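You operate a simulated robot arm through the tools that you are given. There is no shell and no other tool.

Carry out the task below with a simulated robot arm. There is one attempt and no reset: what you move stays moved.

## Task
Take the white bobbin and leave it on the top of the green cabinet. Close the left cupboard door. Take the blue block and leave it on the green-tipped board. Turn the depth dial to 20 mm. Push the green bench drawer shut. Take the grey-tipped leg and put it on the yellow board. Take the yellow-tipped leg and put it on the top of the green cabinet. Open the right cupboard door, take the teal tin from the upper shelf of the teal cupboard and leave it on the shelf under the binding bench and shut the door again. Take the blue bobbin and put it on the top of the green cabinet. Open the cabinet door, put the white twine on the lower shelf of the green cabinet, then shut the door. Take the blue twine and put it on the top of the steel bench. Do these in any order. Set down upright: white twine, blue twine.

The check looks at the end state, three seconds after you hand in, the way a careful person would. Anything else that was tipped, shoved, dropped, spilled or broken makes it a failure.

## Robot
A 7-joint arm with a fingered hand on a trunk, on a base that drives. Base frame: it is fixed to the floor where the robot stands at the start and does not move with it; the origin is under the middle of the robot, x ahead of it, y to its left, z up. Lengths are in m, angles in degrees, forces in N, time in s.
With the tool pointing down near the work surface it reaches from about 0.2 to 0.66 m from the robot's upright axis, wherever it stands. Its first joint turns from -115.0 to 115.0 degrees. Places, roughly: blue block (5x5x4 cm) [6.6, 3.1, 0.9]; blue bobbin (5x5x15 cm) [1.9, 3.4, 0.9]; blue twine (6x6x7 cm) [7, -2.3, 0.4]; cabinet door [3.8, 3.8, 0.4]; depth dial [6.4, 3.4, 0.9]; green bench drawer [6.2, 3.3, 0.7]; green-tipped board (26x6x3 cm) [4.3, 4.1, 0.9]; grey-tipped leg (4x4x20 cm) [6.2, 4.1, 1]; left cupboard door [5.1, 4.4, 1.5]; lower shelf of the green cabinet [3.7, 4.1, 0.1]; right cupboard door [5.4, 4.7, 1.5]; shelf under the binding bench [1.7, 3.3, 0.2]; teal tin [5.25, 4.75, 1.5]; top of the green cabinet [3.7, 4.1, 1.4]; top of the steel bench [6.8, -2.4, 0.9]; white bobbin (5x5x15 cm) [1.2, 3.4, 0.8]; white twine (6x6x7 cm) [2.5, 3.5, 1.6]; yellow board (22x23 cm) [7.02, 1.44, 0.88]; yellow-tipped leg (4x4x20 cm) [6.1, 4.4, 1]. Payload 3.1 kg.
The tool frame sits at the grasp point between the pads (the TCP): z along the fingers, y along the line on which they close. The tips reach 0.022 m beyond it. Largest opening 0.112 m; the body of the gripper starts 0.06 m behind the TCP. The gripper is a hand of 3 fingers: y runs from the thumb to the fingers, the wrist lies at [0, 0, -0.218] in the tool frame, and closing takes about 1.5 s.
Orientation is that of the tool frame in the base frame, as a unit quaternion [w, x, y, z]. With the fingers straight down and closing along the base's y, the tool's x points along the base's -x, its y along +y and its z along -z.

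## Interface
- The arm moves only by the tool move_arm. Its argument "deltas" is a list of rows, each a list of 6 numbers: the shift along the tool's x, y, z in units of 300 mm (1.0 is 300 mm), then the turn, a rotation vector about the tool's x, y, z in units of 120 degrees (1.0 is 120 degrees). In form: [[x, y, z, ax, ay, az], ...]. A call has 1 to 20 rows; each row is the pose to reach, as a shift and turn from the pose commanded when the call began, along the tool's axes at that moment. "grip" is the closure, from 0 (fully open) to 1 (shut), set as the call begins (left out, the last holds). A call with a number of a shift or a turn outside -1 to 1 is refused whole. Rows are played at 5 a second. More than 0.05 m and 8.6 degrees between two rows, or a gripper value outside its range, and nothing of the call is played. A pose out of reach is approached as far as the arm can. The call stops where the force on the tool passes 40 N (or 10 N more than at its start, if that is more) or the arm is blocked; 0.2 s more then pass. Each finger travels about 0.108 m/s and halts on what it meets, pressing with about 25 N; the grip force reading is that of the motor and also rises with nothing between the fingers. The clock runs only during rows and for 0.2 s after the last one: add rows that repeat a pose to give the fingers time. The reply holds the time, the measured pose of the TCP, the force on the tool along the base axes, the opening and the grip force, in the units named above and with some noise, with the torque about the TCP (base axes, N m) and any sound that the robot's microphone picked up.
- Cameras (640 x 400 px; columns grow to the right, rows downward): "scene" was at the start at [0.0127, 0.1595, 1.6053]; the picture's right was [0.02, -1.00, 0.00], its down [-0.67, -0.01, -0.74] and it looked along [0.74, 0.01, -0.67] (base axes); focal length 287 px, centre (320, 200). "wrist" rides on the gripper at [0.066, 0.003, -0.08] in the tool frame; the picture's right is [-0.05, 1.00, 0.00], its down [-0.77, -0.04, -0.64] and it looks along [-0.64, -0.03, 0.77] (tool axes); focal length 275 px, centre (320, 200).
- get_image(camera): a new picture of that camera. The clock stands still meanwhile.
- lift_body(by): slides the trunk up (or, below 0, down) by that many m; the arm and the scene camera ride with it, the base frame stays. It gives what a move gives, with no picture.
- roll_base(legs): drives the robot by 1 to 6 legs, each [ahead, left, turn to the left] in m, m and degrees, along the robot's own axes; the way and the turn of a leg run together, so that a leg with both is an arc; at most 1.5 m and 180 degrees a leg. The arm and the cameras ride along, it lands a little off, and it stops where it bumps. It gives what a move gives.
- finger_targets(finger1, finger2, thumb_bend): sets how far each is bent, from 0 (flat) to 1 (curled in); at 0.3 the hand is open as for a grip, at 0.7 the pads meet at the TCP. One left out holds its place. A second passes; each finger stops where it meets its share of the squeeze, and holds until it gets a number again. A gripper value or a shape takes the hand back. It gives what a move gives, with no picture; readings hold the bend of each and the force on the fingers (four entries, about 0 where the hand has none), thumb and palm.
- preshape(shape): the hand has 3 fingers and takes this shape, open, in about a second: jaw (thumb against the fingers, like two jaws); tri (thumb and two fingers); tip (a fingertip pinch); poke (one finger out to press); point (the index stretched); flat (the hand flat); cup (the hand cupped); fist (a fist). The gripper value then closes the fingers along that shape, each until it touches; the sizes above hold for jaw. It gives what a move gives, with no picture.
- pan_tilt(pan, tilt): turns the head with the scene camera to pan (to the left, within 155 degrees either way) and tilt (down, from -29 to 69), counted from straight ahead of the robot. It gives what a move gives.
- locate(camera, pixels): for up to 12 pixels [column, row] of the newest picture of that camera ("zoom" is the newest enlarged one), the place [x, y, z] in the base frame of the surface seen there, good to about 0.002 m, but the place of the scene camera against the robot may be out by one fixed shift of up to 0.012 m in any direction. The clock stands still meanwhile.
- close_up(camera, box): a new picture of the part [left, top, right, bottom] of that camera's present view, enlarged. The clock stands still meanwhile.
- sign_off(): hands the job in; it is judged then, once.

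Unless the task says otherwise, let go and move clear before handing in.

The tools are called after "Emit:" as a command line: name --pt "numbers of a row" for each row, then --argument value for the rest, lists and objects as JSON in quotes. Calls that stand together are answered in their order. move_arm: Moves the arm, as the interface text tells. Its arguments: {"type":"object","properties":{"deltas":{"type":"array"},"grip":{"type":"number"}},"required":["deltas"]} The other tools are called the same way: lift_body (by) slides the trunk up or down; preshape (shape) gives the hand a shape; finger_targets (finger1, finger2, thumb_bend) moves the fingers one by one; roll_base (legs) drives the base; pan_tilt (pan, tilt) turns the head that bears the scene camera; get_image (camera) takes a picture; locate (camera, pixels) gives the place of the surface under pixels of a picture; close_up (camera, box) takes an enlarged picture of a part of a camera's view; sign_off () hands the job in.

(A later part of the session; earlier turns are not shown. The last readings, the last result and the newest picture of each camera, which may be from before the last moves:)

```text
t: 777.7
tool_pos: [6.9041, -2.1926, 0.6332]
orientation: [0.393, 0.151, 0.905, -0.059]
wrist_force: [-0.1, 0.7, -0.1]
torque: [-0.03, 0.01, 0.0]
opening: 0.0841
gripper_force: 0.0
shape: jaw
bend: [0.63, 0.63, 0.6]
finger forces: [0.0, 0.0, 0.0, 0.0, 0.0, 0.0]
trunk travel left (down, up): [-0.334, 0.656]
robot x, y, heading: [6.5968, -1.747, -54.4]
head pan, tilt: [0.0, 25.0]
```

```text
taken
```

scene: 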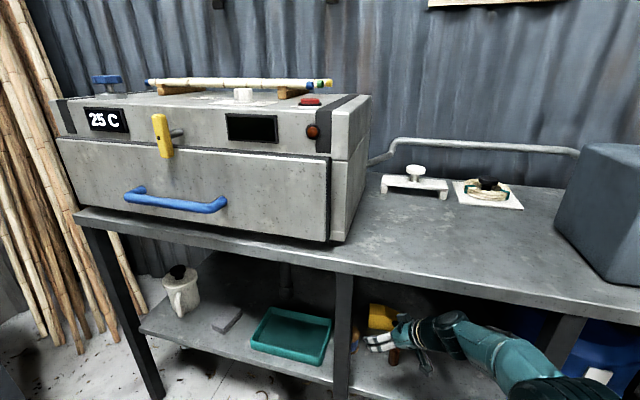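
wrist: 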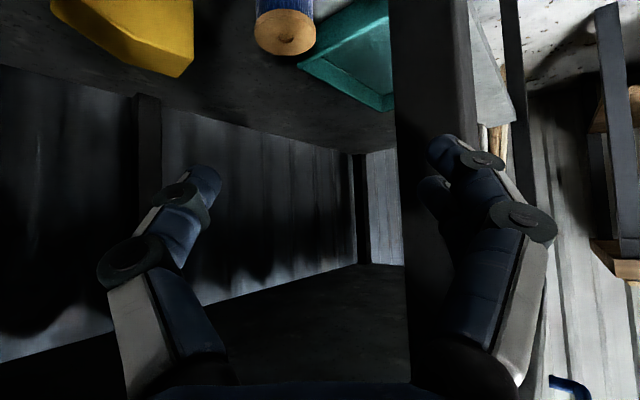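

The hand is 3 cm too far left of the line to the spool (leg close on that side). Shifting right, then down to a pre-grasp 9 cm short of it.

Emit:
move_arm --pt "0 -0.06 0 0 0 0" --pt "0 -0.105 0.02 0 0 0" --pt "0.06 -0.105 0.14 0 0 0" --pt "0.122 -0.105 0.272 0 0 0" --pt "0.18 -0.107 0.37 0 0 0" --pt "0.235 -0.108 0.47 0 0 0" --pt "0.293 -0.109 0.573 0 0 0" --pt "0.293 -0.109 0.573 0 0 0"

Emit:
get_image --camera "wrist"

```text
t: 779.5
tool_pos: [6.9563, -2.2425, 0.449]
orientation: [0.393, 0.152, 0.905, -0.061]
wrist_force: [-0.6, 0.0, 1.0]
torque: [-0.01, -0.02, 0.02]
opening: 0.0843
gripper_force: 0.1
shape: jaw
bend: [0.63, 0.63, 0.6]
finger forces: [0.1, 0.0, 0.0, 0.1, 0.1, 0.1]
trunk travel left (down, up): [-0.334, 0.656]
robot x, y, heading: [6.5998, -1.7517, -54.2]
head pan, tilt: [0.0, 25.0]
```

```text
taken
```

wrist: 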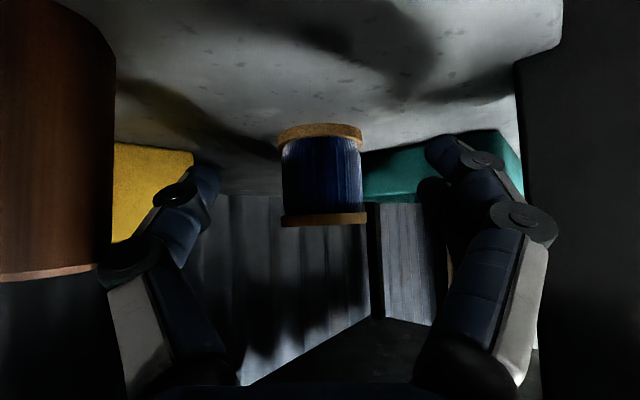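

Emit:
locate --camera "wrist" --pixels '[[322, 175], [285, 175], [360, 175], [322, 130], [322, 218], [110, 200], [60, 270], [540, 150], [190, 165]]'

```text
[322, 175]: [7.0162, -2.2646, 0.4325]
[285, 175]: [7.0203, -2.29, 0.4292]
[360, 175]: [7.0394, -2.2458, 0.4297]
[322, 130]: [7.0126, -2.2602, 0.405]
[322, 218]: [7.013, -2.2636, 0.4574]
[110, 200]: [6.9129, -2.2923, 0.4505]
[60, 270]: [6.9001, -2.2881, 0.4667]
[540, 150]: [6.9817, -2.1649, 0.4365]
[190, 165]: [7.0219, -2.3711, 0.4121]
```

Spool axis refined to (7.042,-2.273). A brown cylinder stands 6 cm to the right of the hand and the leg 8 cm to the left, so I'll bias 8 mm left while sliding in.

Emit:
move_arm --pt "0 0.027 0 0 0 0" --pt "-0.05 0.027 0.05 0 0 0" --pt "-0.1 0.027 0.1 0 0 0" --pt "-0.15 0.022 0.153 0 0 0" --pt "-0.204 0.012 0.208 0 0 0" --pt "-0.204 0.012 0.208 0 0 0"

Emit:
get_image --camera "wrist"

```text
t: 780.9
tool_pos: [7.0403, -2.2686, 0.4525]
orientation: [0.393, 0.151, 0.905, -0.059]
wrist_force: [-0.4, 0.3, -0.3]
torque: [-0.03, -0.01, -0.01]
opening: 0.0843
gripper_force: 0.1
shape: jaw
bend: [0.63, 0.63, 0.6]
finger forces: [0.0, 0.1, 0.0, 0.0, 0.1, 0.0]
trunk travel left (down, up): [-0.334, 0.656]
robot x, y, heading: [6.598, -1.7471, -54.4]
head pan, tilt: [0.0, 25.0]
```

```text
taken
```

wrist: 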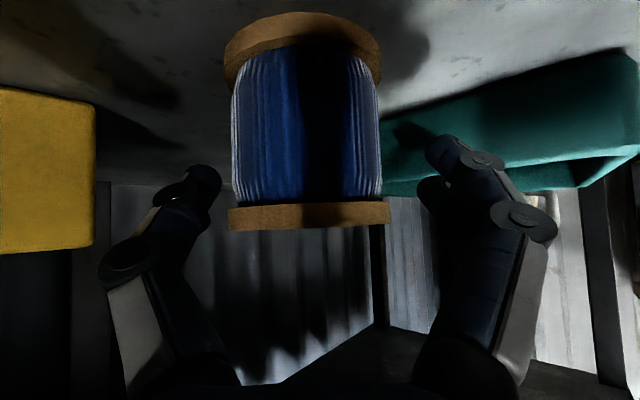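

The spool is between the fingers with no contact force. Closing.

Emit:
move_arm --pt "0 0 0 0 0 0" --pt "0 0 0 0 0 0" --pt "0 0 0 0 0 0" --pt "0 0 0 0 0 0" --pt "0 0 0 0 0 0" --pt "0 0 0 0 0 0" --grip 1

Emit:
get_image --camera "wrist"

```text
t: 782.3
tool_pos: [7.0412, -2.269, 0.4515]
orientation: [0.394, 0.151, 0.905, -0.06]
wrist_force: [-0.2, -0.5, -0.3]
torque: [0.02, -0.06, -0.03]
opening: 0.0481
gripper_force: 24.9
shape: jaw
bend: [0.73, 0.73, 0.72]
finger forces: [11.9, 10.7, 0.0, 0.0, 22.0, 0.1]
trunk travel left (down, up): [-0.334, 0.656]
robot x, y, heading: [6.5963, -1.7491, -54.1]
head pan, tilt: [0.0, 25.0]
```

```text
taken
```

wrist: 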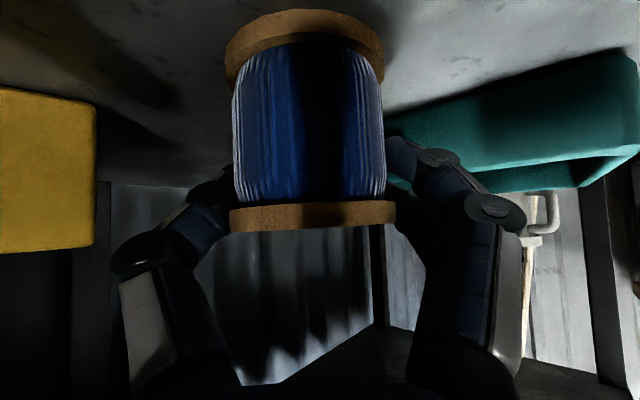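

Gripped like the white one (0.048). Lifting 7 cm with the trunk, then drawing back the way I came.

Emit:
lift_body --by 0.07

Emit:
move_arm --pt "0.05 0.01 -0.05 0 0 0" --pt "0.1 0.01 -0.1 0 0 0" --pt "0.16 0.005 -0.16 0 0 0" --pt "0.22 0 -0.22 0 0 0" --pt "0.29 0 -0.29 0 0 0" --pt "0.36 0 -0.36 0 0 0"

Emit:
get_image --camera "wrist"

Emit:
get_image --camera "scene"

```text
t: 783.4
tool_pos: [7.0406, -2.268, 0.5226]
orientation: [0.393, 0.151, 0.905, -0.06]
wrist_force: [0.2, 0.0, -0.7]
torque: [0.03, 0.04, 0.01]
opening: 0.0479
gripper_force: 24.7
shape: jaw
bend: [0.73, 0.73, 0.72]
finger forces: [12.1, 10.3, 0.1, 0.0, 21.9, 0.0]
trunk travel left (down, up): [-0.404, 0.586]
robot x, y, heading: [6.5976, -1.75, -54.3]
head pan, tilt: [0.0, 25.0]
```

```text
t: 784.8
tool_pos: [6.9056, -2.2291, 0.5151]
orientation: [0.392, 0.151, 0.905, -0.059]
wrist_force: [0.1, 0.1, -1.8]
torque: [0.03, 0.0, 0.02]
opening: 0.0475
gripper_force: 25.1
shape: jaw
bend: [0.73, 0.73, 0.72]
finger forces: [12.0, 10.3, 0.0, 0.0, 21.8, 0.0]
out of reach, approached as far as the arm can: row 6
trunk travel left (down, up): [-0.404, 0.586]
robot x, y, heading: [6.6004, -1.7456, -54.4]
head pan, tilt: [0.0, 25.0]
```

```text
taken
```

wrist: 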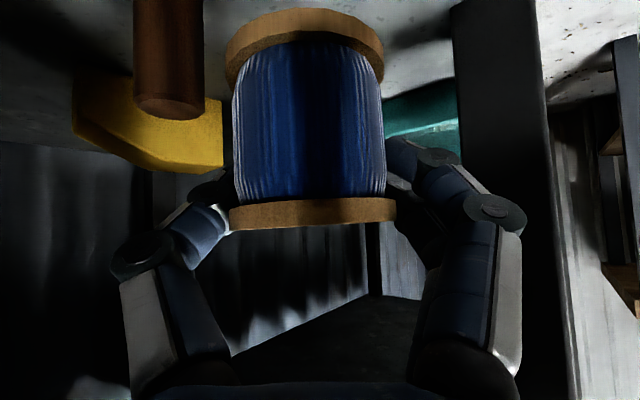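

```text
taken
```

scene: 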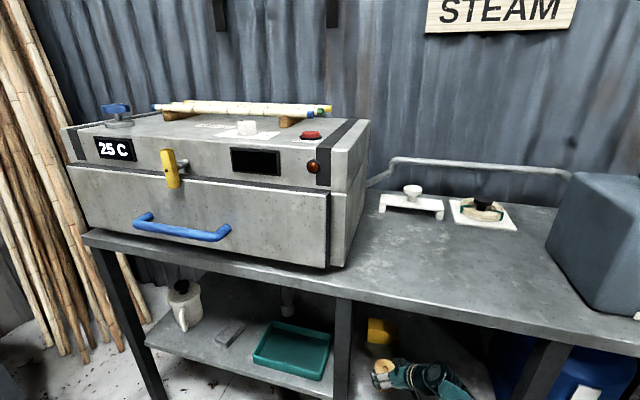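

Emit:
locate --camera "scene" --pixels '[[412, 205], [385, 208], [440, 215], [485, 215], [460, 210], [430, 260], [400, 245], [470, 260], [345, 268], [400, 305], [500, 330], [560, 280]]'

Emit:
roll_base --legs '[[-0.12, 0.05, 0]]'

Emit:
lift_body --by 0.4

Emit:
get_image --camera "scene"

Emit:
get_image --camera "wrist"

```text
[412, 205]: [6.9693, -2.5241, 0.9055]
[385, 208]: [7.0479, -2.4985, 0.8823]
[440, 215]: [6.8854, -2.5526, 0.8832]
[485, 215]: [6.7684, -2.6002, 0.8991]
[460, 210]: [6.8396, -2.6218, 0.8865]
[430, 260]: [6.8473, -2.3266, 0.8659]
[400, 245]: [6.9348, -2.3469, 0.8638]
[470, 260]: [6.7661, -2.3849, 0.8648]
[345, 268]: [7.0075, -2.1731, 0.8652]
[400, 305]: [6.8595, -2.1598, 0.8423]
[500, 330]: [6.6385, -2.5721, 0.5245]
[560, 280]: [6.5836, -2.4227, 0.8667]
```

```text
t: 786.1
tool_pos: [6.8751, -2.1029, 0.5144]
orientation: [0.393, 0.151, 0.905, -0.06]
wrist_force: [-0.6, 0.5, -0.8]
torque: [0.02, 0.02, -0.02]
opening: 0.0473
gripper_force: 24.8
shape: jaw
bend: [0.73, 0.73, 0.72]
finger forces: [12.0, 10.2, 0.1, 0.1, 21.8, 0.0]
trunk travel left (down, up): [-0.404, 0.586]
robot x, y, heading: [6.5738, -1.6253, -54.4]
head pan, tilt: [0.0, 25.0]
```

```text
t: 789.9
tool_pos: [6.8754, -2.1027, 0.915]
orientation: [0.393, 0.151, 0.905, -0.06]
wrist_force: [0.3, 0.7, -0.9]
torque: [0.01, -0.02, 0.01]
opening: 0.0475
gripper_force: 24.7
shape: jaw
bend: [0.73, 0.73, 0.72]
finger forces: [12.1, 10.2, 0.0, 0.0, 21.7, 0.0]
trunk travel left (down, up): [-0.804, 0.186]
robot x, y, heading: [6.5689, -1.6228, -54.6]
head pan, tilt: [0.0, 25.0]
```

```text
taken
```

scene: 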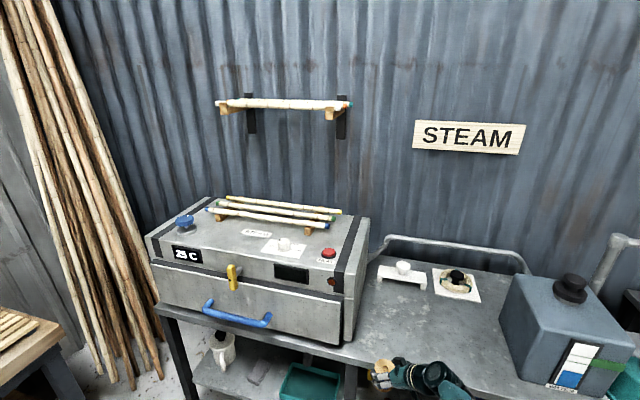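

```text
taken
```

wrist: 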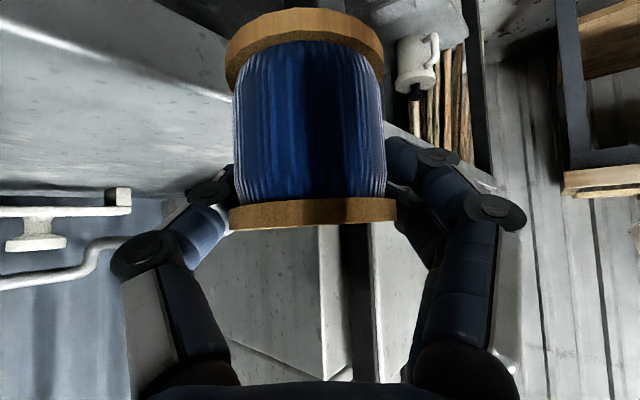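

Clear space on the bench top around (6.86,-2.33), z≈0.861. Raising 5 cm more, then driving the spool over that spot.

Emit:
lift_body --by 0.05

Emit:
roll_base --legs '[[0.18, -0.146, 0]]'

Emit:
get_image --camera "scene"

Emit:
get_image --camera "wrist"

```text
t: 790.8
tool_pos: [6.875, -2.1044, 0.9648]
orientation: [0.393, 0.151, 0.905, -0.059]
wrist_force: [0.2, 0.0, 0.0]
torque: [0.0, 0.0, 0.01]
opening: 0.0473
gripper_force: 24.5
shape: jaw
bend: [0.73, 0.73, 0.72]
finger forces: [12.0, 10.3, 0.0, 0.0, 21.7, 0.1]
trunk travel left (down, up): [-0.854, 0.136]
robot x, y, heading: [6.5689, -1.6258, -54.4]
head pan, tilt: [0.0, 25.0]
```

```text
t: 792.6
tool_pos: [6.8566, -2.3385, 0.9647]
orientation: [0.392, 0.154, 0.905, -0.061]
wrist_force: [0.9, -0.7, -1.1]
torque: [-0.03, -0.03, 0.0]
opening: 0.0473
gripper_force: 25.2
shape: jaw
bend: [0.73, 0.73, 0.72]
finger forces: [12.1, 10.2, 0.0, 0.0, 21.6, 0.1]
trunk travel left (down, up): [-0.854, 0.136]
robot x, y, heading: [6.5505, -1.8544, -54.7]
head pan, tilt: [0.0, 25.0]
```

```text
taken
```

scene: 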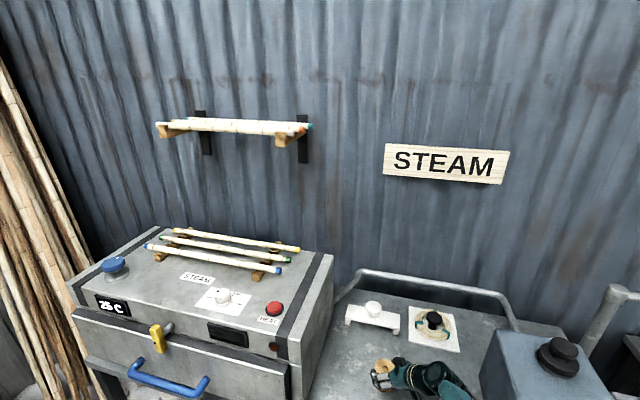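

```text
taken
```

wrist: 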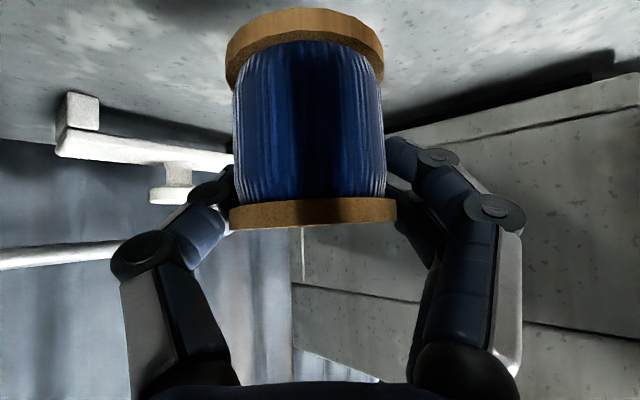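

The spool hangs over the free spot. Lowering in small steps.

Emit:
lift_body --by -0.045

Emit:
lift_body --by -0.005

Emit:
lift_body --by -0.003

```text
t: 793.5
tool_pos: [6.8567, -2.3373, 0.9202]
orientation: [0.393, 0.154, 0.904, -0.061]
wrist_force: [-0.6, 1.4, -1.5]
torque: [-0.03, -0.02, -0.02]
opening: 0.0477
gripper_force: 25.3
shape: jaw
bend: [0.73, 0.73, 0.72]
finger forces: [12.0, 10.3, 0.0, 0.0, 21.7, 0.0]
trunk travel left (down, up): [-0.809, 0.181]
robot x, y, heading: [6.5522, -1.8537, -54.7]
head pan, tilt: [0.0, 25.0]
```

```text
t: 794.0
tool_pos: [6.8557, -2.3369, 0.9144]
orientation: [0.393, 0.153, 0.905, -0.061]
wrist_force: [-0.5, 0.2, -1.8]
torque: [-0.01, -0.01, 0.0]
opening: 0.0474
gripper_force: 25.5
shape: jaw
bend: [0.73, 0.73, 0.72]
finger forces: [12.0, 10.3, 0.0, 0.1, 21.7, 0.1]
trunk travel left (down, up): [-0.804, 0.186]
robot x, y, heading: [6.5491, -1.8531, -54.6]
head pan, tilt: [0.0, 25.0]
```

```text
t: 794.5
tool_pos: [6.8559, -2.3372, 0.9128]
orientation: [0.394, 0.153, 0.904, -0.06]
wrist_force: [0.5, -0.3, 1.0]
torque: [0.02, -0.01, 0.02]
opening: 0.0473
gripper_force: 24.9
shape: jaw
bend: [0.73, 0.73, 0.72]
finger forces: [12.1, 11.0, 0.0, 0.0, 22.2, 0.0]
trunk travel left (down, up): [-0.801, 0.189]
robot x, y, heading: [6.5505, -1.8554, -54.6]
head pan, tilt: [0.0, 25.0]
```

Emit:
lift_body --by -0.002

Emit:
move_arm --pt "0 0 0 0 0 0" --pt "0 0 0 0 0 0" --pt "0 0 0 0 0 0" --pt "0 0 0 0 0 0" --pt "0 0 0 0 0 0" --grip 0.1

Emit:
get_image --camera "wrist"

```text
t: 795.0
tool_pos: [6.8575, -2.3375, 0.9111]
orientation: [0.394, 0.154, 0.904, -0.062]
wrist_force: [1.8, -2.0, 7.5]
torque: [0.09, -0.09, -0.01]
opening: 0.0473
gripper_force: 24.8
shape: jaw
bend: [0.73, 0.73, 0.72]
finger forces: [12.4, 11.3, 0.0, 0.0, 23.4, 0.0]
trunk travel left (down, up): [-0.799, 0.191]
robot x, y, heading: [6.5512, -1.8513, -54.7]
head pan, tilt: [0.0, 25.0]
```

```text
t: 796.2
tool_pos: [6.8558, -2.3371, 0.9104]
orientation: [0.392, 0.154, 0.905, -0.061]
wrist_force: [0.0, -0.4, -1.0]
torque: [-0.01, -0.01, 0.03]
opening: 0.1007
gripper_force: 0.0
shape: jaw
bend: [0.48, 0.48, 0.44]
finger forces: [0.1, 0.1, 0.0, 0.0, 0.0, 0.0]
trunk travel left (down, up): [-0.799, 0.191]
robot x, y, heading: [6.5484, -1.8531, -54.6]
head pan, tilt: [0.0, 25.0]
```

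```text
taken
```

wrist: 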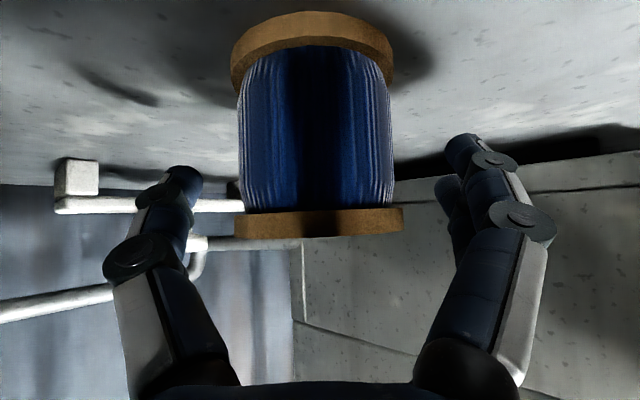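

The blue twine stands upright on the steel bench. Drawing the hand back along its approach line, then rising.

Emit:
move_arm --pt "0.07 0 -0.073 0 0 0" --pt "0.14 0 -0.146 0 0 0" --pt "0.21 0 -0.22 0 0 0" --pt "0.28 0 -0.295 0 0 0" --pt "0.342 0 -0.365 0 0 0"

Emit:
lift_body --by 0.15

Emit:
get_image --camera "scene"

Emit:
get_image --camera "wrist"

```text
t: 797.4
tool_pos: [6.7741, -2.3686, 0.8789]
orientation: [0.397, 0.154, 0.902, -0.063]
wrist_force: [10.5, -7.1, 37.3]
torque: [2.51, -1.14, -0.89]
opening: 0.1014
gripper_force: 0.0
shape: jaw
bend: [0.42, 0.48, 0.44]
finger forces: [37.3, 0.0, 0.1, 0.0, 0.0, 0.0]
out of reach, approached as far as the arm can: row 1, 2, 3, 4, 5
trunk travel left (down, up): [-0.799, 0.191]
robot x, y, heading: [6.5527, -1.8531, -54.8]
head pan, tilt: [0.0, 25.0]
```

```text
t: 799.2
tool_pos: [6.7712, -2.368, 1.0232]
orientation: [0.392, 0.154, 0.905, -0.062]
wrist_force: [-0.6, -0.3, 0.7]
torque: [0.0, -0.02, -0.05]
opening: 0.1007
gripper_force: 0.0
shape: jaw
bend: [0.48, 0.48, 0.44]
finger forces: [0.0, 0.1, 0.1, 0.1, 0.1, 0.1]
trunk travel left (down, up): [-0.949, 0.041]
robot x, y, heading: [6.5518, -1.8564, -54.8]
head pan, tilt: [0.0, 25.0]
```

```text
taken
```

scene: 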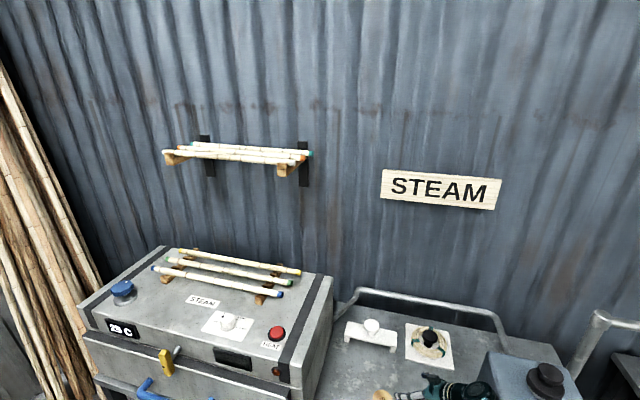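

```text
taken
```

wrist: 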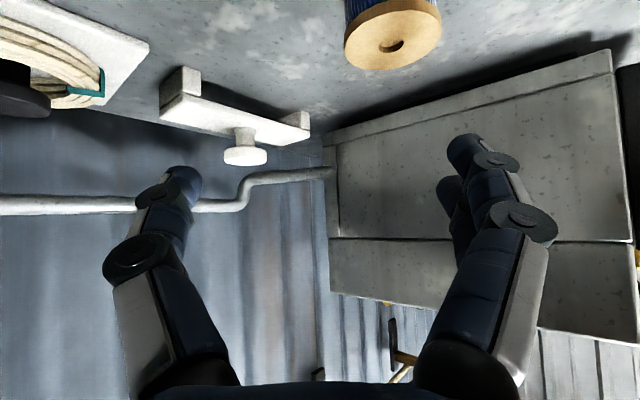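

The arm dipped to its reach limit and a finger pressed the bench top briefly, but it is clear now. Checking the spool.

Emit:
locate --camera "wrist" --pixels '[[392, 48], [370, 20], [240, 150], [290, 125], [500, 100]]'

Emit:
roll_base --legs '[[-0.15, 0.1, 0]]'

Emit:
pan_tilt --pan 5 --tilt 40

Emit:
get_image --camera "scene"

```text
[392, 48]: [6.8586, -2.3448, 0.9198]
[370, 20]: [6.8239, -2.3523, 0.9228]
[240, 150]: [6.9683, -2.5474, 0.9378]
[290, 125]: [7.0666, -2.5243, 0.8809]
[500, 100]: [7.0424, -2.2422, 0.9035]
```

```text
t: 800.7
tool_pos: [6.7655, -2.1886, 1.0231]
orientation: [0.393, 0.154, 0.905, -0.06]
wrist_force: [0.3, -0.2, 0.6]
torque: [-0.01, 0.02, 0.03]
opening: 0.1008
gripper_force: 0.2
shape: jaw
bend: [0.48, 0.48, 0.44]
finger forces: [0.0, 0.0, 0.0, 0.1, 0.0, 0.0]
trunk travel left (down, up): [-0.949, 0.041]
robot x, y, heading: [6.5446, -1.6739, -54.6]
head pan, tilt: [0.0, 25.0]
```

```text
t: 801.5
tool_pos: [6.7654, -2.1882, 1.0238]
orientation: [0.392, 0.155, 0.905, -0.061]
wrist_force: [-0.1, -0.6, 0.7]
torque: [0.03, 0.0, -0.03]
opening: 0.1006
gripper_force: 0.0
shape: jaw
bend: [0.48, 0.48, 0.44]
finger forces: [0.0, 0.0, 0.0, 0.1, 0.0, 0.0]
trunk travel left (down, up): [-0.949, 0.041]
robot x, y, heading: [6.5448, -1.6716, -54.9]
head pan, tilt: [5.0, 40.0]
```

```text
taken
```

scene: 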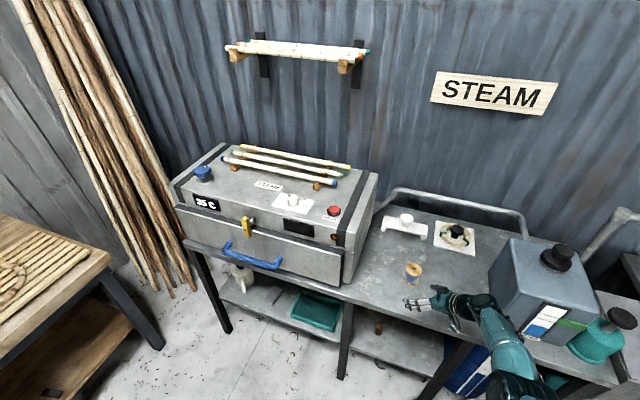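

The blue twine stands upright at (413,273) on the steel bench, shelf items in place. Before handing in I want to recheck the places where I bumped or pressed something (wooden table, low bench, rings, DAMP drawer). Turning and driving out of the corner carefully.

Emit:
roll_base --legs '[[0, 0, 60]]'

Emit:
roll_base --legs '[[0.3, 0, 0], [0, 0.8, 0]]'

Emit:
pan_tilt --pan 150 --tilt 40

Emit:
get_image --camera "scene"

```text
t: 804.5
tool_pos: [7.1019, -1.7395, 1.0223]
orientation: [0.37, -0.32, 0.86, 0.144]
wrist_force: [0.5, -0.1, 0.0]
torque: [-0.01, -0.04, -0.02]
opening: 0.1009
gripper_force: 0.2
shape: jaw
bend: [0.48, 0.48, 0.44]
finger forces: [0.1, 0.0, 0.0, 0.1, 0.0, 0.0]
trunk travel left (down, up): [-0.949, 0.041]
robot x, y, heading: [6.5466, -1.6699, 5.3]
head pan, tilt: [5.0, 40.0]
```

```text
t: 810.4
tool_pos: [7.3299, -0.9281, 1.024]
orientation: [0.371, -0.313, 0.863, 0.141]
wrist_force: [-0.1, 0.6, 0.3]
torque: [0.01, 0.01, -0.01]
opening: 0.1008
gripper_force: 0.0
shape: jaw
bend: [0.48, 0.48, 0.44]
finger forces: [0.0, 0.0, 0.1, 0.0, 0.0, 0.1]
trunk travel left (down, up): [-0.949, 0.041]
robot x, y, heading: [6.7732, -0.8544, 4.7]
head pan, tilt: [5.0, 40.0]
```

```text
t: 812.7
tool_pos: [7.3308, -0.9275, 1.0228]
orientation: [0.371, -0.314, 0.863, 0.141]
wrist_force: [-0.6, -0.1, 0.1]
torque: [0.02, -0.01, 0.05]
opening: 0.1008
gripper_force: 0.0
shape: jaw
bend: [0.48, 0.48, 0.44]
finger forces: [0.0, 0.0, 0.0, 0.1, 0.0, 0.1]
trunk travel left (down, up): [-0.949, 0.041]
robot x, y, heading: [6.7768, -0.8567, 4.8]
head pan, tilt: [150.0, 40.0]
```

```text
taken
```

scene: 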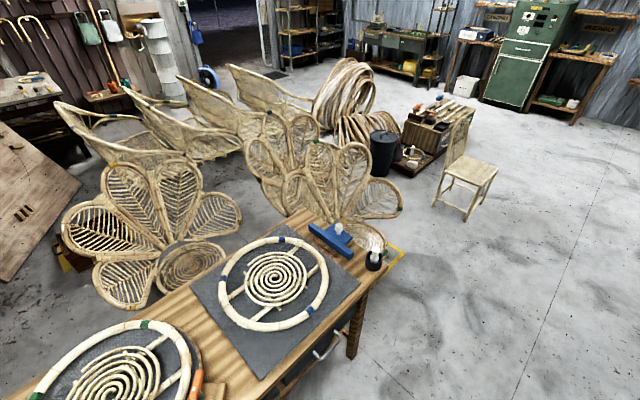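

Emit:
locate --camera "scene" --pixels '[[352, 355], [372, 265], [340, 250], [355, 290], [365, 250], [300, 210]]'

```text
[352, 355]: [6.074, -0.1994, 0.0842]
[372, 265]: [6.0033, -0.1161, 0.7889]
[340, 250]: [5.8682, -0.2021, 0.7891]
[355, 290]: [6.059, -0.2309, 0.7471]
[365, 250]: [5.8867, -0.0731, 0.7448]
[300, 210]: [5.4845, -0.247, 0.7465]
```

Emit:
locate --camera "scene" --pixels '[[466, 220], [495, 205], [437, 200], [470, 165], [450, 140], [430, 175], [500, 170]]'

```text
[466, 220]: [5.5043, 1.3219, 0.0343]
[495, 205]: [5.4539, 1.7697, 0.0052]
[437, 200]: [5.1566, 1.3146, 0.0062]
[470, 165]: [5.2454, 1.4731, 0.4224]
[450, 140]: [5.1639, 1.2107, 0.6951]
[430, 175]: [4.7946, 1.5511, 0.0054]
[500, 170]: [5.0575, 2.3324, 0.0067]
```

The table and its items look in order. The chair stands at (5.1–5.5,1.25–1.75), so I'll route around it back to the benches for a final check of everything.

Emit:
roll_base --legs '[[0, 0, 100]]'

Emit:
roll_base --legs '[[1.226, -0.166, 0], [1.13, 0.236, 0], [0.908, -0.088, 0]]'

Emit:
pan_tilt --pan -60 --tilt 35

Emit:
get_image --camera "scene"

```text
t: 817.4
tool_pos: [6.7444, -0.2963, 1.0234]
orientation: [-0.128, 0.865, -0.307, -0.376]
wrist_force: [-0.2, 0.2, 0.1]
torque: [0.03, -0.01, -0.02]
opening: 0.1008
gripper_force: 0.1
shape: jaw
bend: [0.48, 0.48, 0.44]
finger forces: [0.1, 0.0, 0.0, 0.1, 0.0, 0.0]
trunk travel left (down, up): [-0.949, 0.041]
robot x, y, heading: [6.7799, -0.8531, 105.4]
head pan, tilt: [150.0, 40.0]
```

```text
t: 833.3
tool_pos: [5.8883, 2.8097, 1.0224]
orientation: [-0.125, 0.866, -0.301, -0.378]
wrist_force: [-0.2, 0.1, 0.4]
torque: [0.0, -0.02, 0.01]
opening: 0.1006
gripper_force: 0.1
shape: jaw
bend: [0.48, 0.48, 0.44]
finger forces: [0.1, 0.0, 0.1, 0.0, 0.0, 0.0]
trunk travel left (down, up): [-0.949, 0.041]
robot x, y, heading: [5.9276, 2.2514, 106.1]
head pan, tilt: [150.0, 40.0]
```

```text
t: 836.4
tool_pos: [5.8883, 2.8098, 1.0233]
orientation: [-0.125, 0.866, -0.302, -0.378]
wrist_force: [0.1, 0.2, -0.4]
torque: [-0.03, -0.01, -0.01]
opening: 0.1007
gripper_force: 0.1
shape: jaw
bend: [0.48, 0.48, 0.44]
finger forces: [0.0, 0.1, 0.0, 0.0, 0.0, 0.1]
trunk travel left (down, up): [-0.949, 0.041]
robot x, y, heading: [5.9297, 2.2513, 106.1]
head pan, tilt: [-60.0, 35.0]
```

```text
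taken
```

scene: 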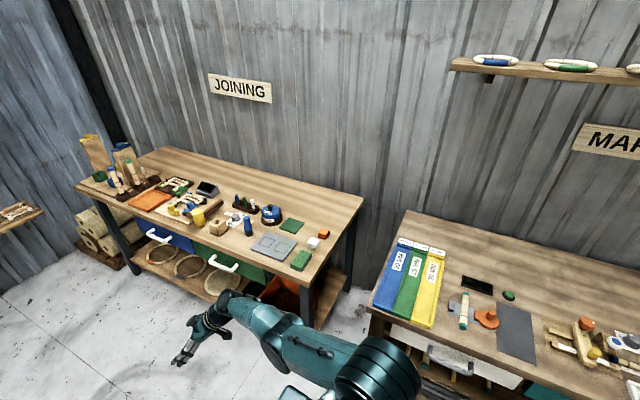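

Emit:
close_up --camera "scene" --box '[200, 190, 300, 255]'

Emit:
roll_base --legs '[[1.1, 0.4, 0]]'

Emit:
roll_base --legs '[[0, 1.3, 0], [-0.25, 1.35, 0]]'

Emit:
pan_tilt --pan 0 --tilt 25

Emit:
get_image --camera "scene"

```text
6.15 times, centred on (250, 222) of scene
```

zoom: 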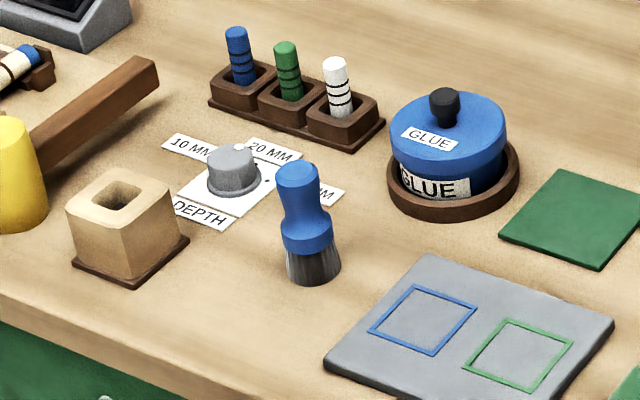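

```text
t: 842.4
tool_pos: [5.1848, 3.763, 1.0227]
orientation: [-0.124, 0.868, -0.299, -0.378]
wrist_force: [0.2, 0.8, -0.1]
torque: [-0.01, -0.03, -0.03]
opening: 0.1006
gripper_force: 0.1
shape: jaw
bend: [0.48, 0.48, 0.44]
finger forces: [0.0, 0.0, 0.1, 0.0, 0.1, 0.1]
trunk travel left (down, up): [-0.949, 0.041]
robot x, y, heading: [5.2302, 3.2064, 106.6]
head pan, tilt: [-60.0, 35.0]
```

```text
t: 850.8
tool_pos: [3.7455, 3.2918, 1.025]
orientation: [-0.125, 0.869, -0.296, -0.377]
wrist_force: [0.0, 0.0, 0.8]
torque: [0.01, 0.02, -0.04]
opening: 0.1008
gripper_force: 0.1
shape: jaw
bend: [0.48, 0.48, 0.44]
finger forces: [0.0, 0.0, 0.0, 0.0, 0.0, 0.0]
trunk travel left (down, up): [-0.949, 0.041]
robot x, y, heading: [3.7921, 2.7355, 106.8]
head pan, tilt: [-60.0, 35.0]
stopped in leg 2: the robot was blocked; the commanded pose is now the measured one
```

```text
t: 852.1
tool_pos: [3.7474, 3.2935, 1.0235]
orientation: [-0.123, 0.869, -0.297, -0.377]
wrist_force: [0.1, 0.4, 0.1]
torque: [-0.01, -0.02, 0.0]
opening: 0.1007
gripper_force: 0.0
shape: jaw
bend: [0.48, 0.48, 0.44]
finger forces: [0.0, 0.0, 0.0, 0.1, 0.0, 0.0]
trunk travel left (down, up): [-0.949, 0.041]
robot x, y, heading: [3.7925, 2.7391, 106.8]
head pan, tilt: [0.0, 25.0]
```

```text
taken
```

scene: 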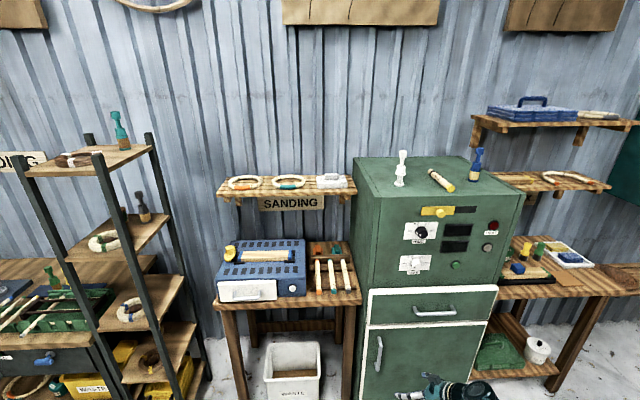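

I brushed the low workbench again. Checking what is behind me before moving.

Emit:
pan_tilt --pan 150 --tilt 50

Emit:
get_image --camera "scene"

Emit:
pan_tilt --pan -150 --tilt 50

Emit:
get_image --camera "scene"

```text
t: 854.4
tool_pos: [3.7463, 3.2922, 1.0234]
orientation: [-0.123, 0.869, -0.297, -0.378]
wrist_force: [-0.1, 1.1, 0.6]
torque: [0.03, 0.01, 0.0]
opening: 0.1007
gripper_force: 0.0
shape: jaw
bend: [0.48, 0.48, 0.44]
finger forces: [0.1, 0.1, 0.1, 0.0, 0.1, 0.1]
trunk travel left (down, up): [-0.949, 0.041]
robot x, y, heading: [3.7911, 2.7375, 107.0]
head pan, tilt: [150.0, 50.0]
```

```text
taken
```

scene: 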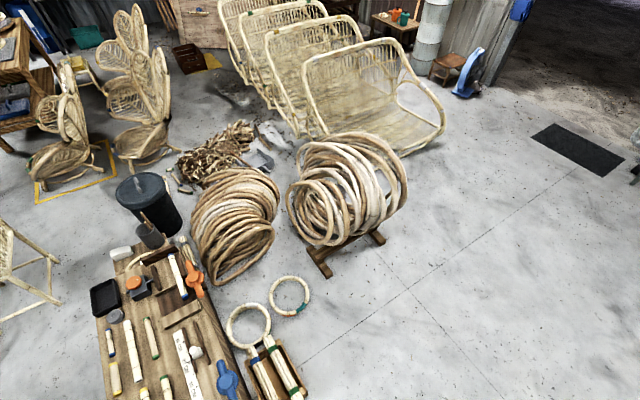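

```text
t: 858.5
tool_pos: [3.747, 3.2925, 1.0232]
orientation: [-0.124, 0.868, -0.297, -0.378]
wrist_force: [0.2, -0.8, -0.2]
torque: [0.01, -0.02, 0.01]
opening: 0.1007
gripper_force: 0.0
shape: jaw
bend: [0.48, 0.48, 0.44]
finger forces: [0.0, 0.0, 0.0, 0.0, 0.1, 0.0]
trunk travel left (down, up): [-0.949, 0.041]
robot x, y, heading: [3.7892, 2.7379, 107.1]
head pan, tilt: [-150.0, 50.0]
```

```text
taken
```

scene: 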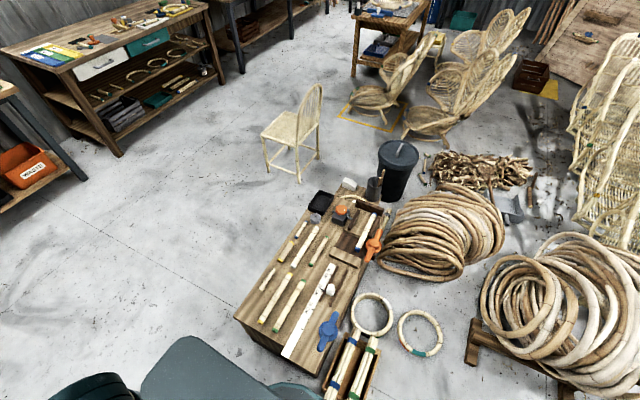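

Emit:
locate --camera "scene" --pixels '[[350, 385], [365, 360], [372, 294], [390, 325], [420, 312], [440, 340], [325, 380], [240, 318], [330, 200], [280, 360], [345, 340]]'

Emit:
close_up --camera "scene" --box '[220, 170, 480, 400]'

```text
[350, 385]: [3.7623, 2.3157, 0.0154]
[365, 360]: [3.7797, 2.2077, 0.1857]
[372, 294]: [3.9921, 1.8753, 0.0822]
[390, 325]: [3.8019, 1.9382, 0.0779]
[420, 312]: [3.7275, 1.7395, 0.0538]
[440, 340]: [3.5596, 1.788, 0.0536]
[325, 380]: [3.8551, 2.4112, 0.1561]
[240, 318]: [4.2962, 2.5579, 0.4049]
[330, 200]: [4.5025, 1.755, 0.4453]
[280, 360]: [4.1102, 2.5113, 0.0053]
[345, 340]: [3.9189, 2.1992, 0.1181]
```

```text
1.74 times, centred on (350, 285) of scene
```

zoom: 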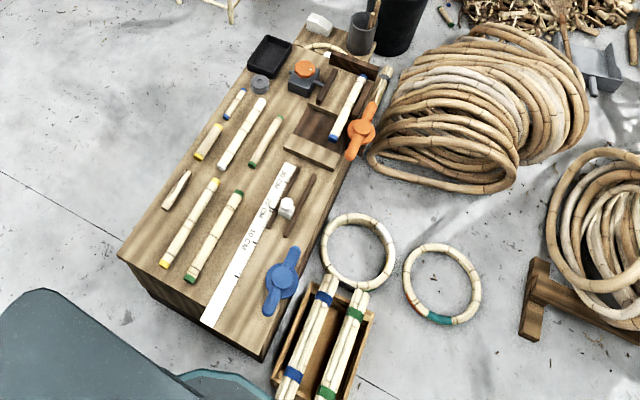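

The workbench items look undisturbed, but my base touched the end of the rod crate by its left side. Moving forward a bit to see whether the crate moved.

Emit:
roll_base --legs '[[0.25, -0.35, 0]]'

Emit:
pan_tilt --pan 150 --tilt 50

Emit:
get_image --camera "scene"

```text
t: 861.1
tool_pos: [4.0086, 3.6384, 1.0239]
orientation: [-0.124, 0.868, -0.297, -0.377]
wrist_force: [0.2, 0.0, 0.6]
torque: [-0.06, -0.02, -0.01]
opening: 0.1009
gripper_force: 0.0
shape: jaw
bend: [0.48, 0.48, 0.44]
finger forces: [0.0, 0.0, 0.0, 0.1, 0.0, 0.0]
trunk travel left (down, up): [-0.949, 0.041]
robot x, y, heading: [4.0506, 3.0777, 107.0]
head pan, tilt: [-150.0, 50.0]
```

```text
t: 865.2
tool_pos: [4.008, 3.6373, 1.0222]
orientation: [-0.123, 0.868, -0.297, -0.378]
wrist_force: [-0.8, 0.5, 0.1]
torque: [0.01, 0.0, 0.02]
opening: 0.1005
gripper_force: 0.1
shape: jaw
bend: [0.48, 0.48, 0.44]
finger forces: [0.0, 0.0, 0.0, 0.1, 0.0, 0.0]
trunk travel left (down, up): [-0.949, 0.041]
robot x, y, heading: [4.0528, 3.0881, 106.9]
head pan, tilt: [150.0, 50.0]
```

```text
taken
```

scene: 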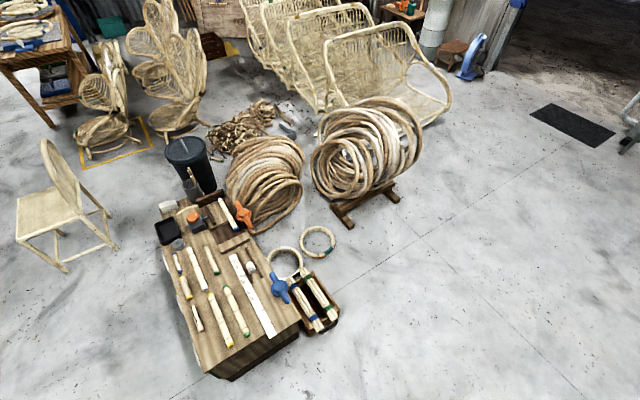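

Emit:
close_up --camera "scene" --box '[230, 220, 370, 380]'

Emit:
locate --camera "scene" --pixels '[[338, 322], [325, 332], [315, 327], [318, 275], [335, 318], [320, 318], [230, 378], [300, 320], [318, 228], [334, 242], [285, 250]]'

```text
2.50 times, centred on (300, 300) of scene
```

zoom: 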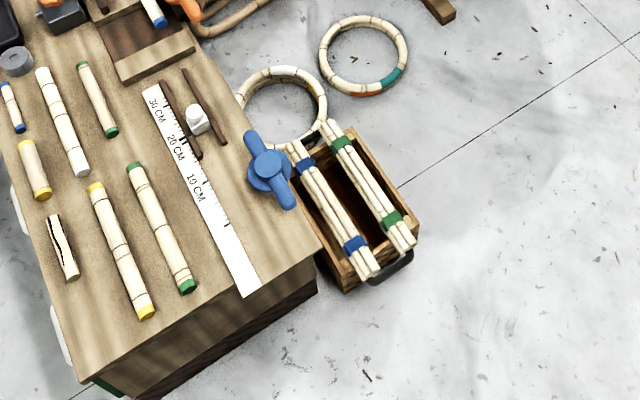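

```text
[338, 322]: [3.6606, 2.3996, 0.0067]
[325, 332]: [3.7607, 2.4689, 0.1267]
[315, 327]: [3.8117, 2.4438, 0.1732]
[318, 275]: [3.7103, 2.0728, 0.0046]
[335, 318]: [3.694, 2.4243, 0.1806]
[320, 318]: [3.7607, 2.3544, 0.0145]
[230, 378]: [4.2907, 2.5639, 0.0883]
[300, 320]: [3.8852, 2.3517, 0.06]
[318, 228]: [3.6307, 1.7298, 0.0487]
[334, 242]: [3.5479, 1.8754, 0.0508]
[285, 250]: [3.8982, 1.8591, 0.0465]
```

The crate's handle is where it was before ((3.76,2.47) vs (3.75,2.45)), so nothing was displaced. Now a look at the binding bench's DAMP drawer and the rack.

Emit:
roll_base --legs '[[-0.17, 1.44, 0]]'

Emit:
pan_tilt --pan 15 --tilt 30

Emit:
get_image --camera "scene"

Emit:
close_up --camera "scene" --box '[120, 150, 400, 340]'

```text
t: 872.3
tool_pos: [2.7038, 3.069, 1.0232]
orientation: [-0.125, 0.867, -0.3, -0.377]
wrist_force: [0.5, 0.1, 1.1]
torque: [0.0, -0.03, 0.0]
opening: 0.1008
gripper_force: 0.1
shape: jaw
bend: [0.48, 0.48, 0.44]
finger forces: [0.0, 0.0, 0.1, 0.1, 0.1, 0.0]
trunk travel left (down, up): [-0.949, 0.041]
robot x, y, heading: [2.7457, 2.5125, 106.6]
head pan, tilt: [150.0, 50.0]
```

```text
t: 874.5
tool_pos: [2.7042, 3.0692, 1.0236]
orientation: [-0.125, 0.867, -0.301, -0.377]
wrist_force: [0.0, 0.9, 0.5]
torque: [-0.01, 0.0, 0.0]
opening: 0.101
gripper_force: 0.0
shape: jaw
bend: [0.48, 0.48, 0.44]
finger forces: [0.1, 0.0, 0.0, 0.0, 0.0, 0.1]
trunk travel left (down, up): [-0.949, 0.041]
robot x, y, heading: [2.7394, 2.5113, 106.3]
head pan, tilt: [15.0, 30.0]
```

```text
taken
```

scene: 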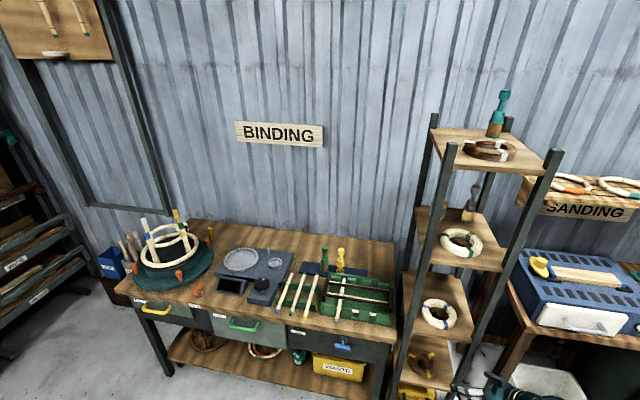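

```text
2.11 times, centred on (260, 245) of scene
```

zoom: 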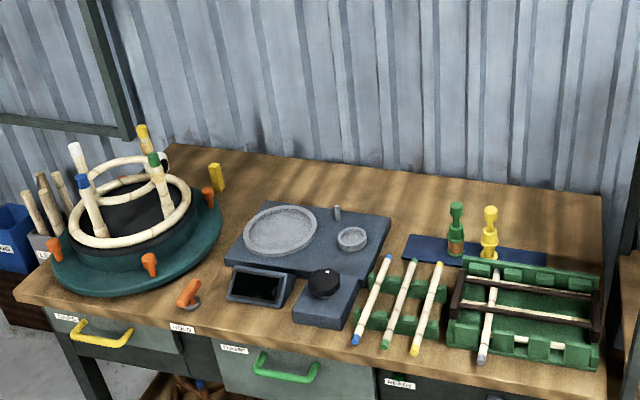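

Emit:
locate --camera "scene" --pixels '[[225, 318], [250, 323], [275, 330], [298, 332], [320, 336], [170, 312], [145, 305], [198, 317], [235, 335], [270, 342]]'

```text
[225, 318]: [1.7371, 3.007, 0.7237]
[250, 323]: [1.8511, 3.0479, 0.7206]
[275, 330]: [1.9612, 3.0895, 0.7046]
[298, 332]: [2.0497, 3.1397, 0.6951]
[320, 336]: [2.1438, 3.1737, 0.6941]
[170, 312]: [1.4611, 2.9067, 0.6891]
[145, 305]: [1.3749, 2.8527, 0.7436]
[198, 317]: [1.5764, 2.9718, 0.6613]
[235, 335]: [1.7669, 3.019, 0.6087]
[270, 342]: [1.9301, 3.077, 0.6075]
```

The DAMP drawer front is where it was (protruding the same 2 cm). Now the rings on the rack's top shelf.

Emit:
close_up --camera "scene" --box '[420, 90, 560, 190]'

Emit:
locate --camera "scene" --pixels '[[489, 150], [463, 150], [513, 150], [490, 140], [490, 160], [497, 130], [477, 144], [508, 153], [444, 148], [552, 155]]'

```text
4.00 times, centred on (490, 140) of scene
```

zoom: 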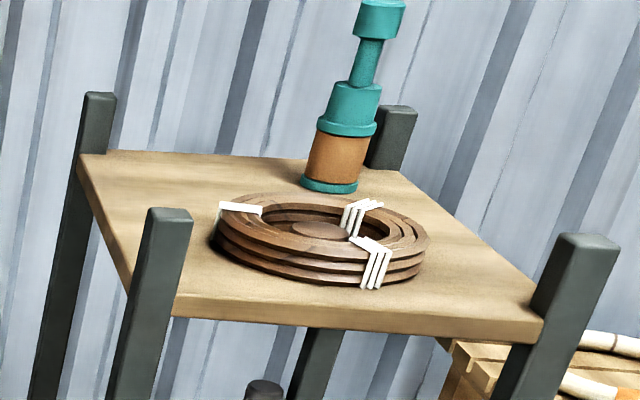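

```text
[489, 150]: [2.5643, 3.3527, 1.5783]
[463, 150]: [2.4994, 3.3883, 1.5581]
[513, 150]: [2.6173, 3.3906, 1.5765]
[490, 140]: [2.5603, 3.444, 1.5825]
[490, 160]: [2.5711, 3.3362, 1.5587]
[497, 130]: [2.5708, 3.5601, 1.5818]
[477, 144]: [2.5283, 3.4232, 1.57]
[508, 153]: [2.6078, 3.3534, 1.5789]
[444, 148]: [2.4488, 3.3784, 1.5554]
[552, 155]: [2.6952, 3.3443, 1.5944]
```

Everything there is as it should be. By closer geometry the dial may sit nearer 20.9 mm, so I'll go back and trim it by a few degrees. First straighten the hand, then drive back to the joining bench.

Emit:
move_arm --pt "0 0 0 0 0.065 0" --pt "0 0 0 0 0.13 0" --pt "0 0 0 0 0.195 0" --pt "0 0 0 0 0.26 0" --pt "0 0 0 0 0.325 0" --pt "0 0 0 0 0.39 0" --pt "0 0 0 0 0.39 0"

Emit:
move_arm --pt "0 0 -0.1 0 0 0.06" --pt "0 0 -0.2 0 0 0.12" --pt "0 0 -0.3 0 0 0.18" --pt "0 0 -0.4 0 0 0.24" --pt "0 0 -0.5 0 0 0.3" --pt "0 0 -0.5 0 0 0.3"

Emit:
roll_base --legs '[[0.17, -1.44, 0], [0.08, -1.2, 0]]'

Emit:
roll_base --legs '[[0, 0, -88], [0.25, -0.45, 0]]'

Emit:
pan_tilt --pan 0 --tilt 45

Emit:
get_image --camera "scene"

```text
t: 876.1
tool_pos: [2.7049, 3.0678, 1.0245]
orientation: [0.004, 0.945, -0.326, -0.002]
wrist_force: [0.3, 0.5, -1.1]
torque: [0.01, 0.0, 0.03]
opening: 0.1008
gripper_force: 0.0
shape: jaw
bend: [0.48, 0.48, 0.44]
finger forces: [0.0, 0.0, 0.0, 0.0, 0.1, 0.0]
trunk travel left (down, up): [-0.949, 0.041]
robot x, y, heading: [2.7436, 2.5108, 106.3]
head pan, tilt: [15.0, 30.0]
```

```text
t: 877.5
tool_pos: [2.7052, 3.0703, 1.1731]
orientation: [0.006, 0.798, -0.602, 0.001]
wrist_force: [0.2, 1.3, 0.5]
torque: [0.03, -0.03, -0.04]
opening: 0.1009
gripper_force: 0.0
shape: jaw
bend: [0.48, 0.48, 0.44]
finger forces: [0.1, 0.1, 0.1, 0.1, 0.1, 0.1]
trunk travel left (down, up): [-0.949, 0.041]
robot x, y, heading: [2.7456, 2.508, 106.6]
head pan, tilt: [15.0, 30.0]
```

```text
t: 890.7
tool_pos: [5.1813, 4.1229, 1.1731]
orientation: [0.004, 0.813, -0.583, 0.0]
wrist_force: [0.6, -0.4, 0.3]
torque: [-0.01, -0.01, -0.03]
opening: 0.1008
gripper_force: 0.1
shape: jaw
bend: [0.48, 0.48, 0.44]
finger forces: [0.0, 0.0, 0.1, 0.1, 0.0, 0.0]
trunk travel left (down, up): [-0.949, 0.041]
robot x, y, heading: [5.2443, 3.5648, 109.0]
head pan, tilt: [15.0, 30.0]
```

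```text
t: 897.6
tool_pos: [6.1825, 3.2707, 1.1735]
orientation: [-0.003, -0.157, 0.988, 0.004]
wrist_force: [0.2, -0.7, 0.5]
torque: [0.02, -0.01, 0.01]
opening: 0.1007
gripper_force: 0.1
shape: jaw
bend: [0.48, 0.48, 0.44]
finger forces: [0.0, 0.1, 0.1, 0.1, 0.0, 0.0]
trunk travel left (down, up): [-0.949, 0.041]
robot x, y, heading: [5.6251, 3.2135, 18.3]
head pan, tilt: [15.0, 30.0]
```

```text
t: 898.4
tool_pos: [6.1833, 3.2711, 1.1745]
orientation: [-0.004, -0.155, 0.988, 0.005]
wrist_force: [-0.3, -0.2, 0.2]
torque: [0.04, -0.02, -0.02]
opening: 0.1008
gripper_force: 0.1
shape: jaw
bend: [0.48, 0.48, 0.44]
finger forces: [0.0, 0.1, 0.0, 0.0, 0.1, 0.0]
trunk travel left (down, up): [-0.949, 0.041]
robot x, y, heading: [5.6274, 3.2109, 18.2]
head pan, tilt: [0.0, 45.0]
```

```text
taken
```

scene: 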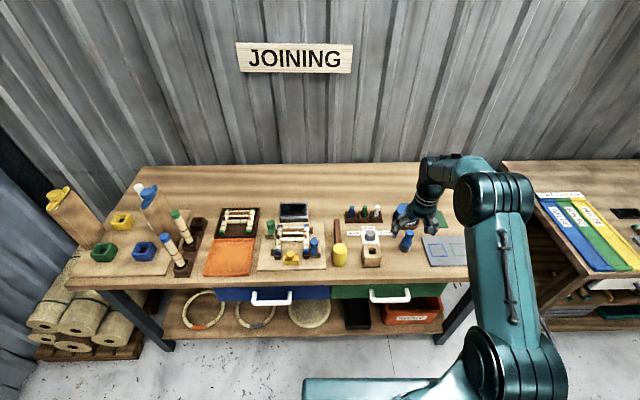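

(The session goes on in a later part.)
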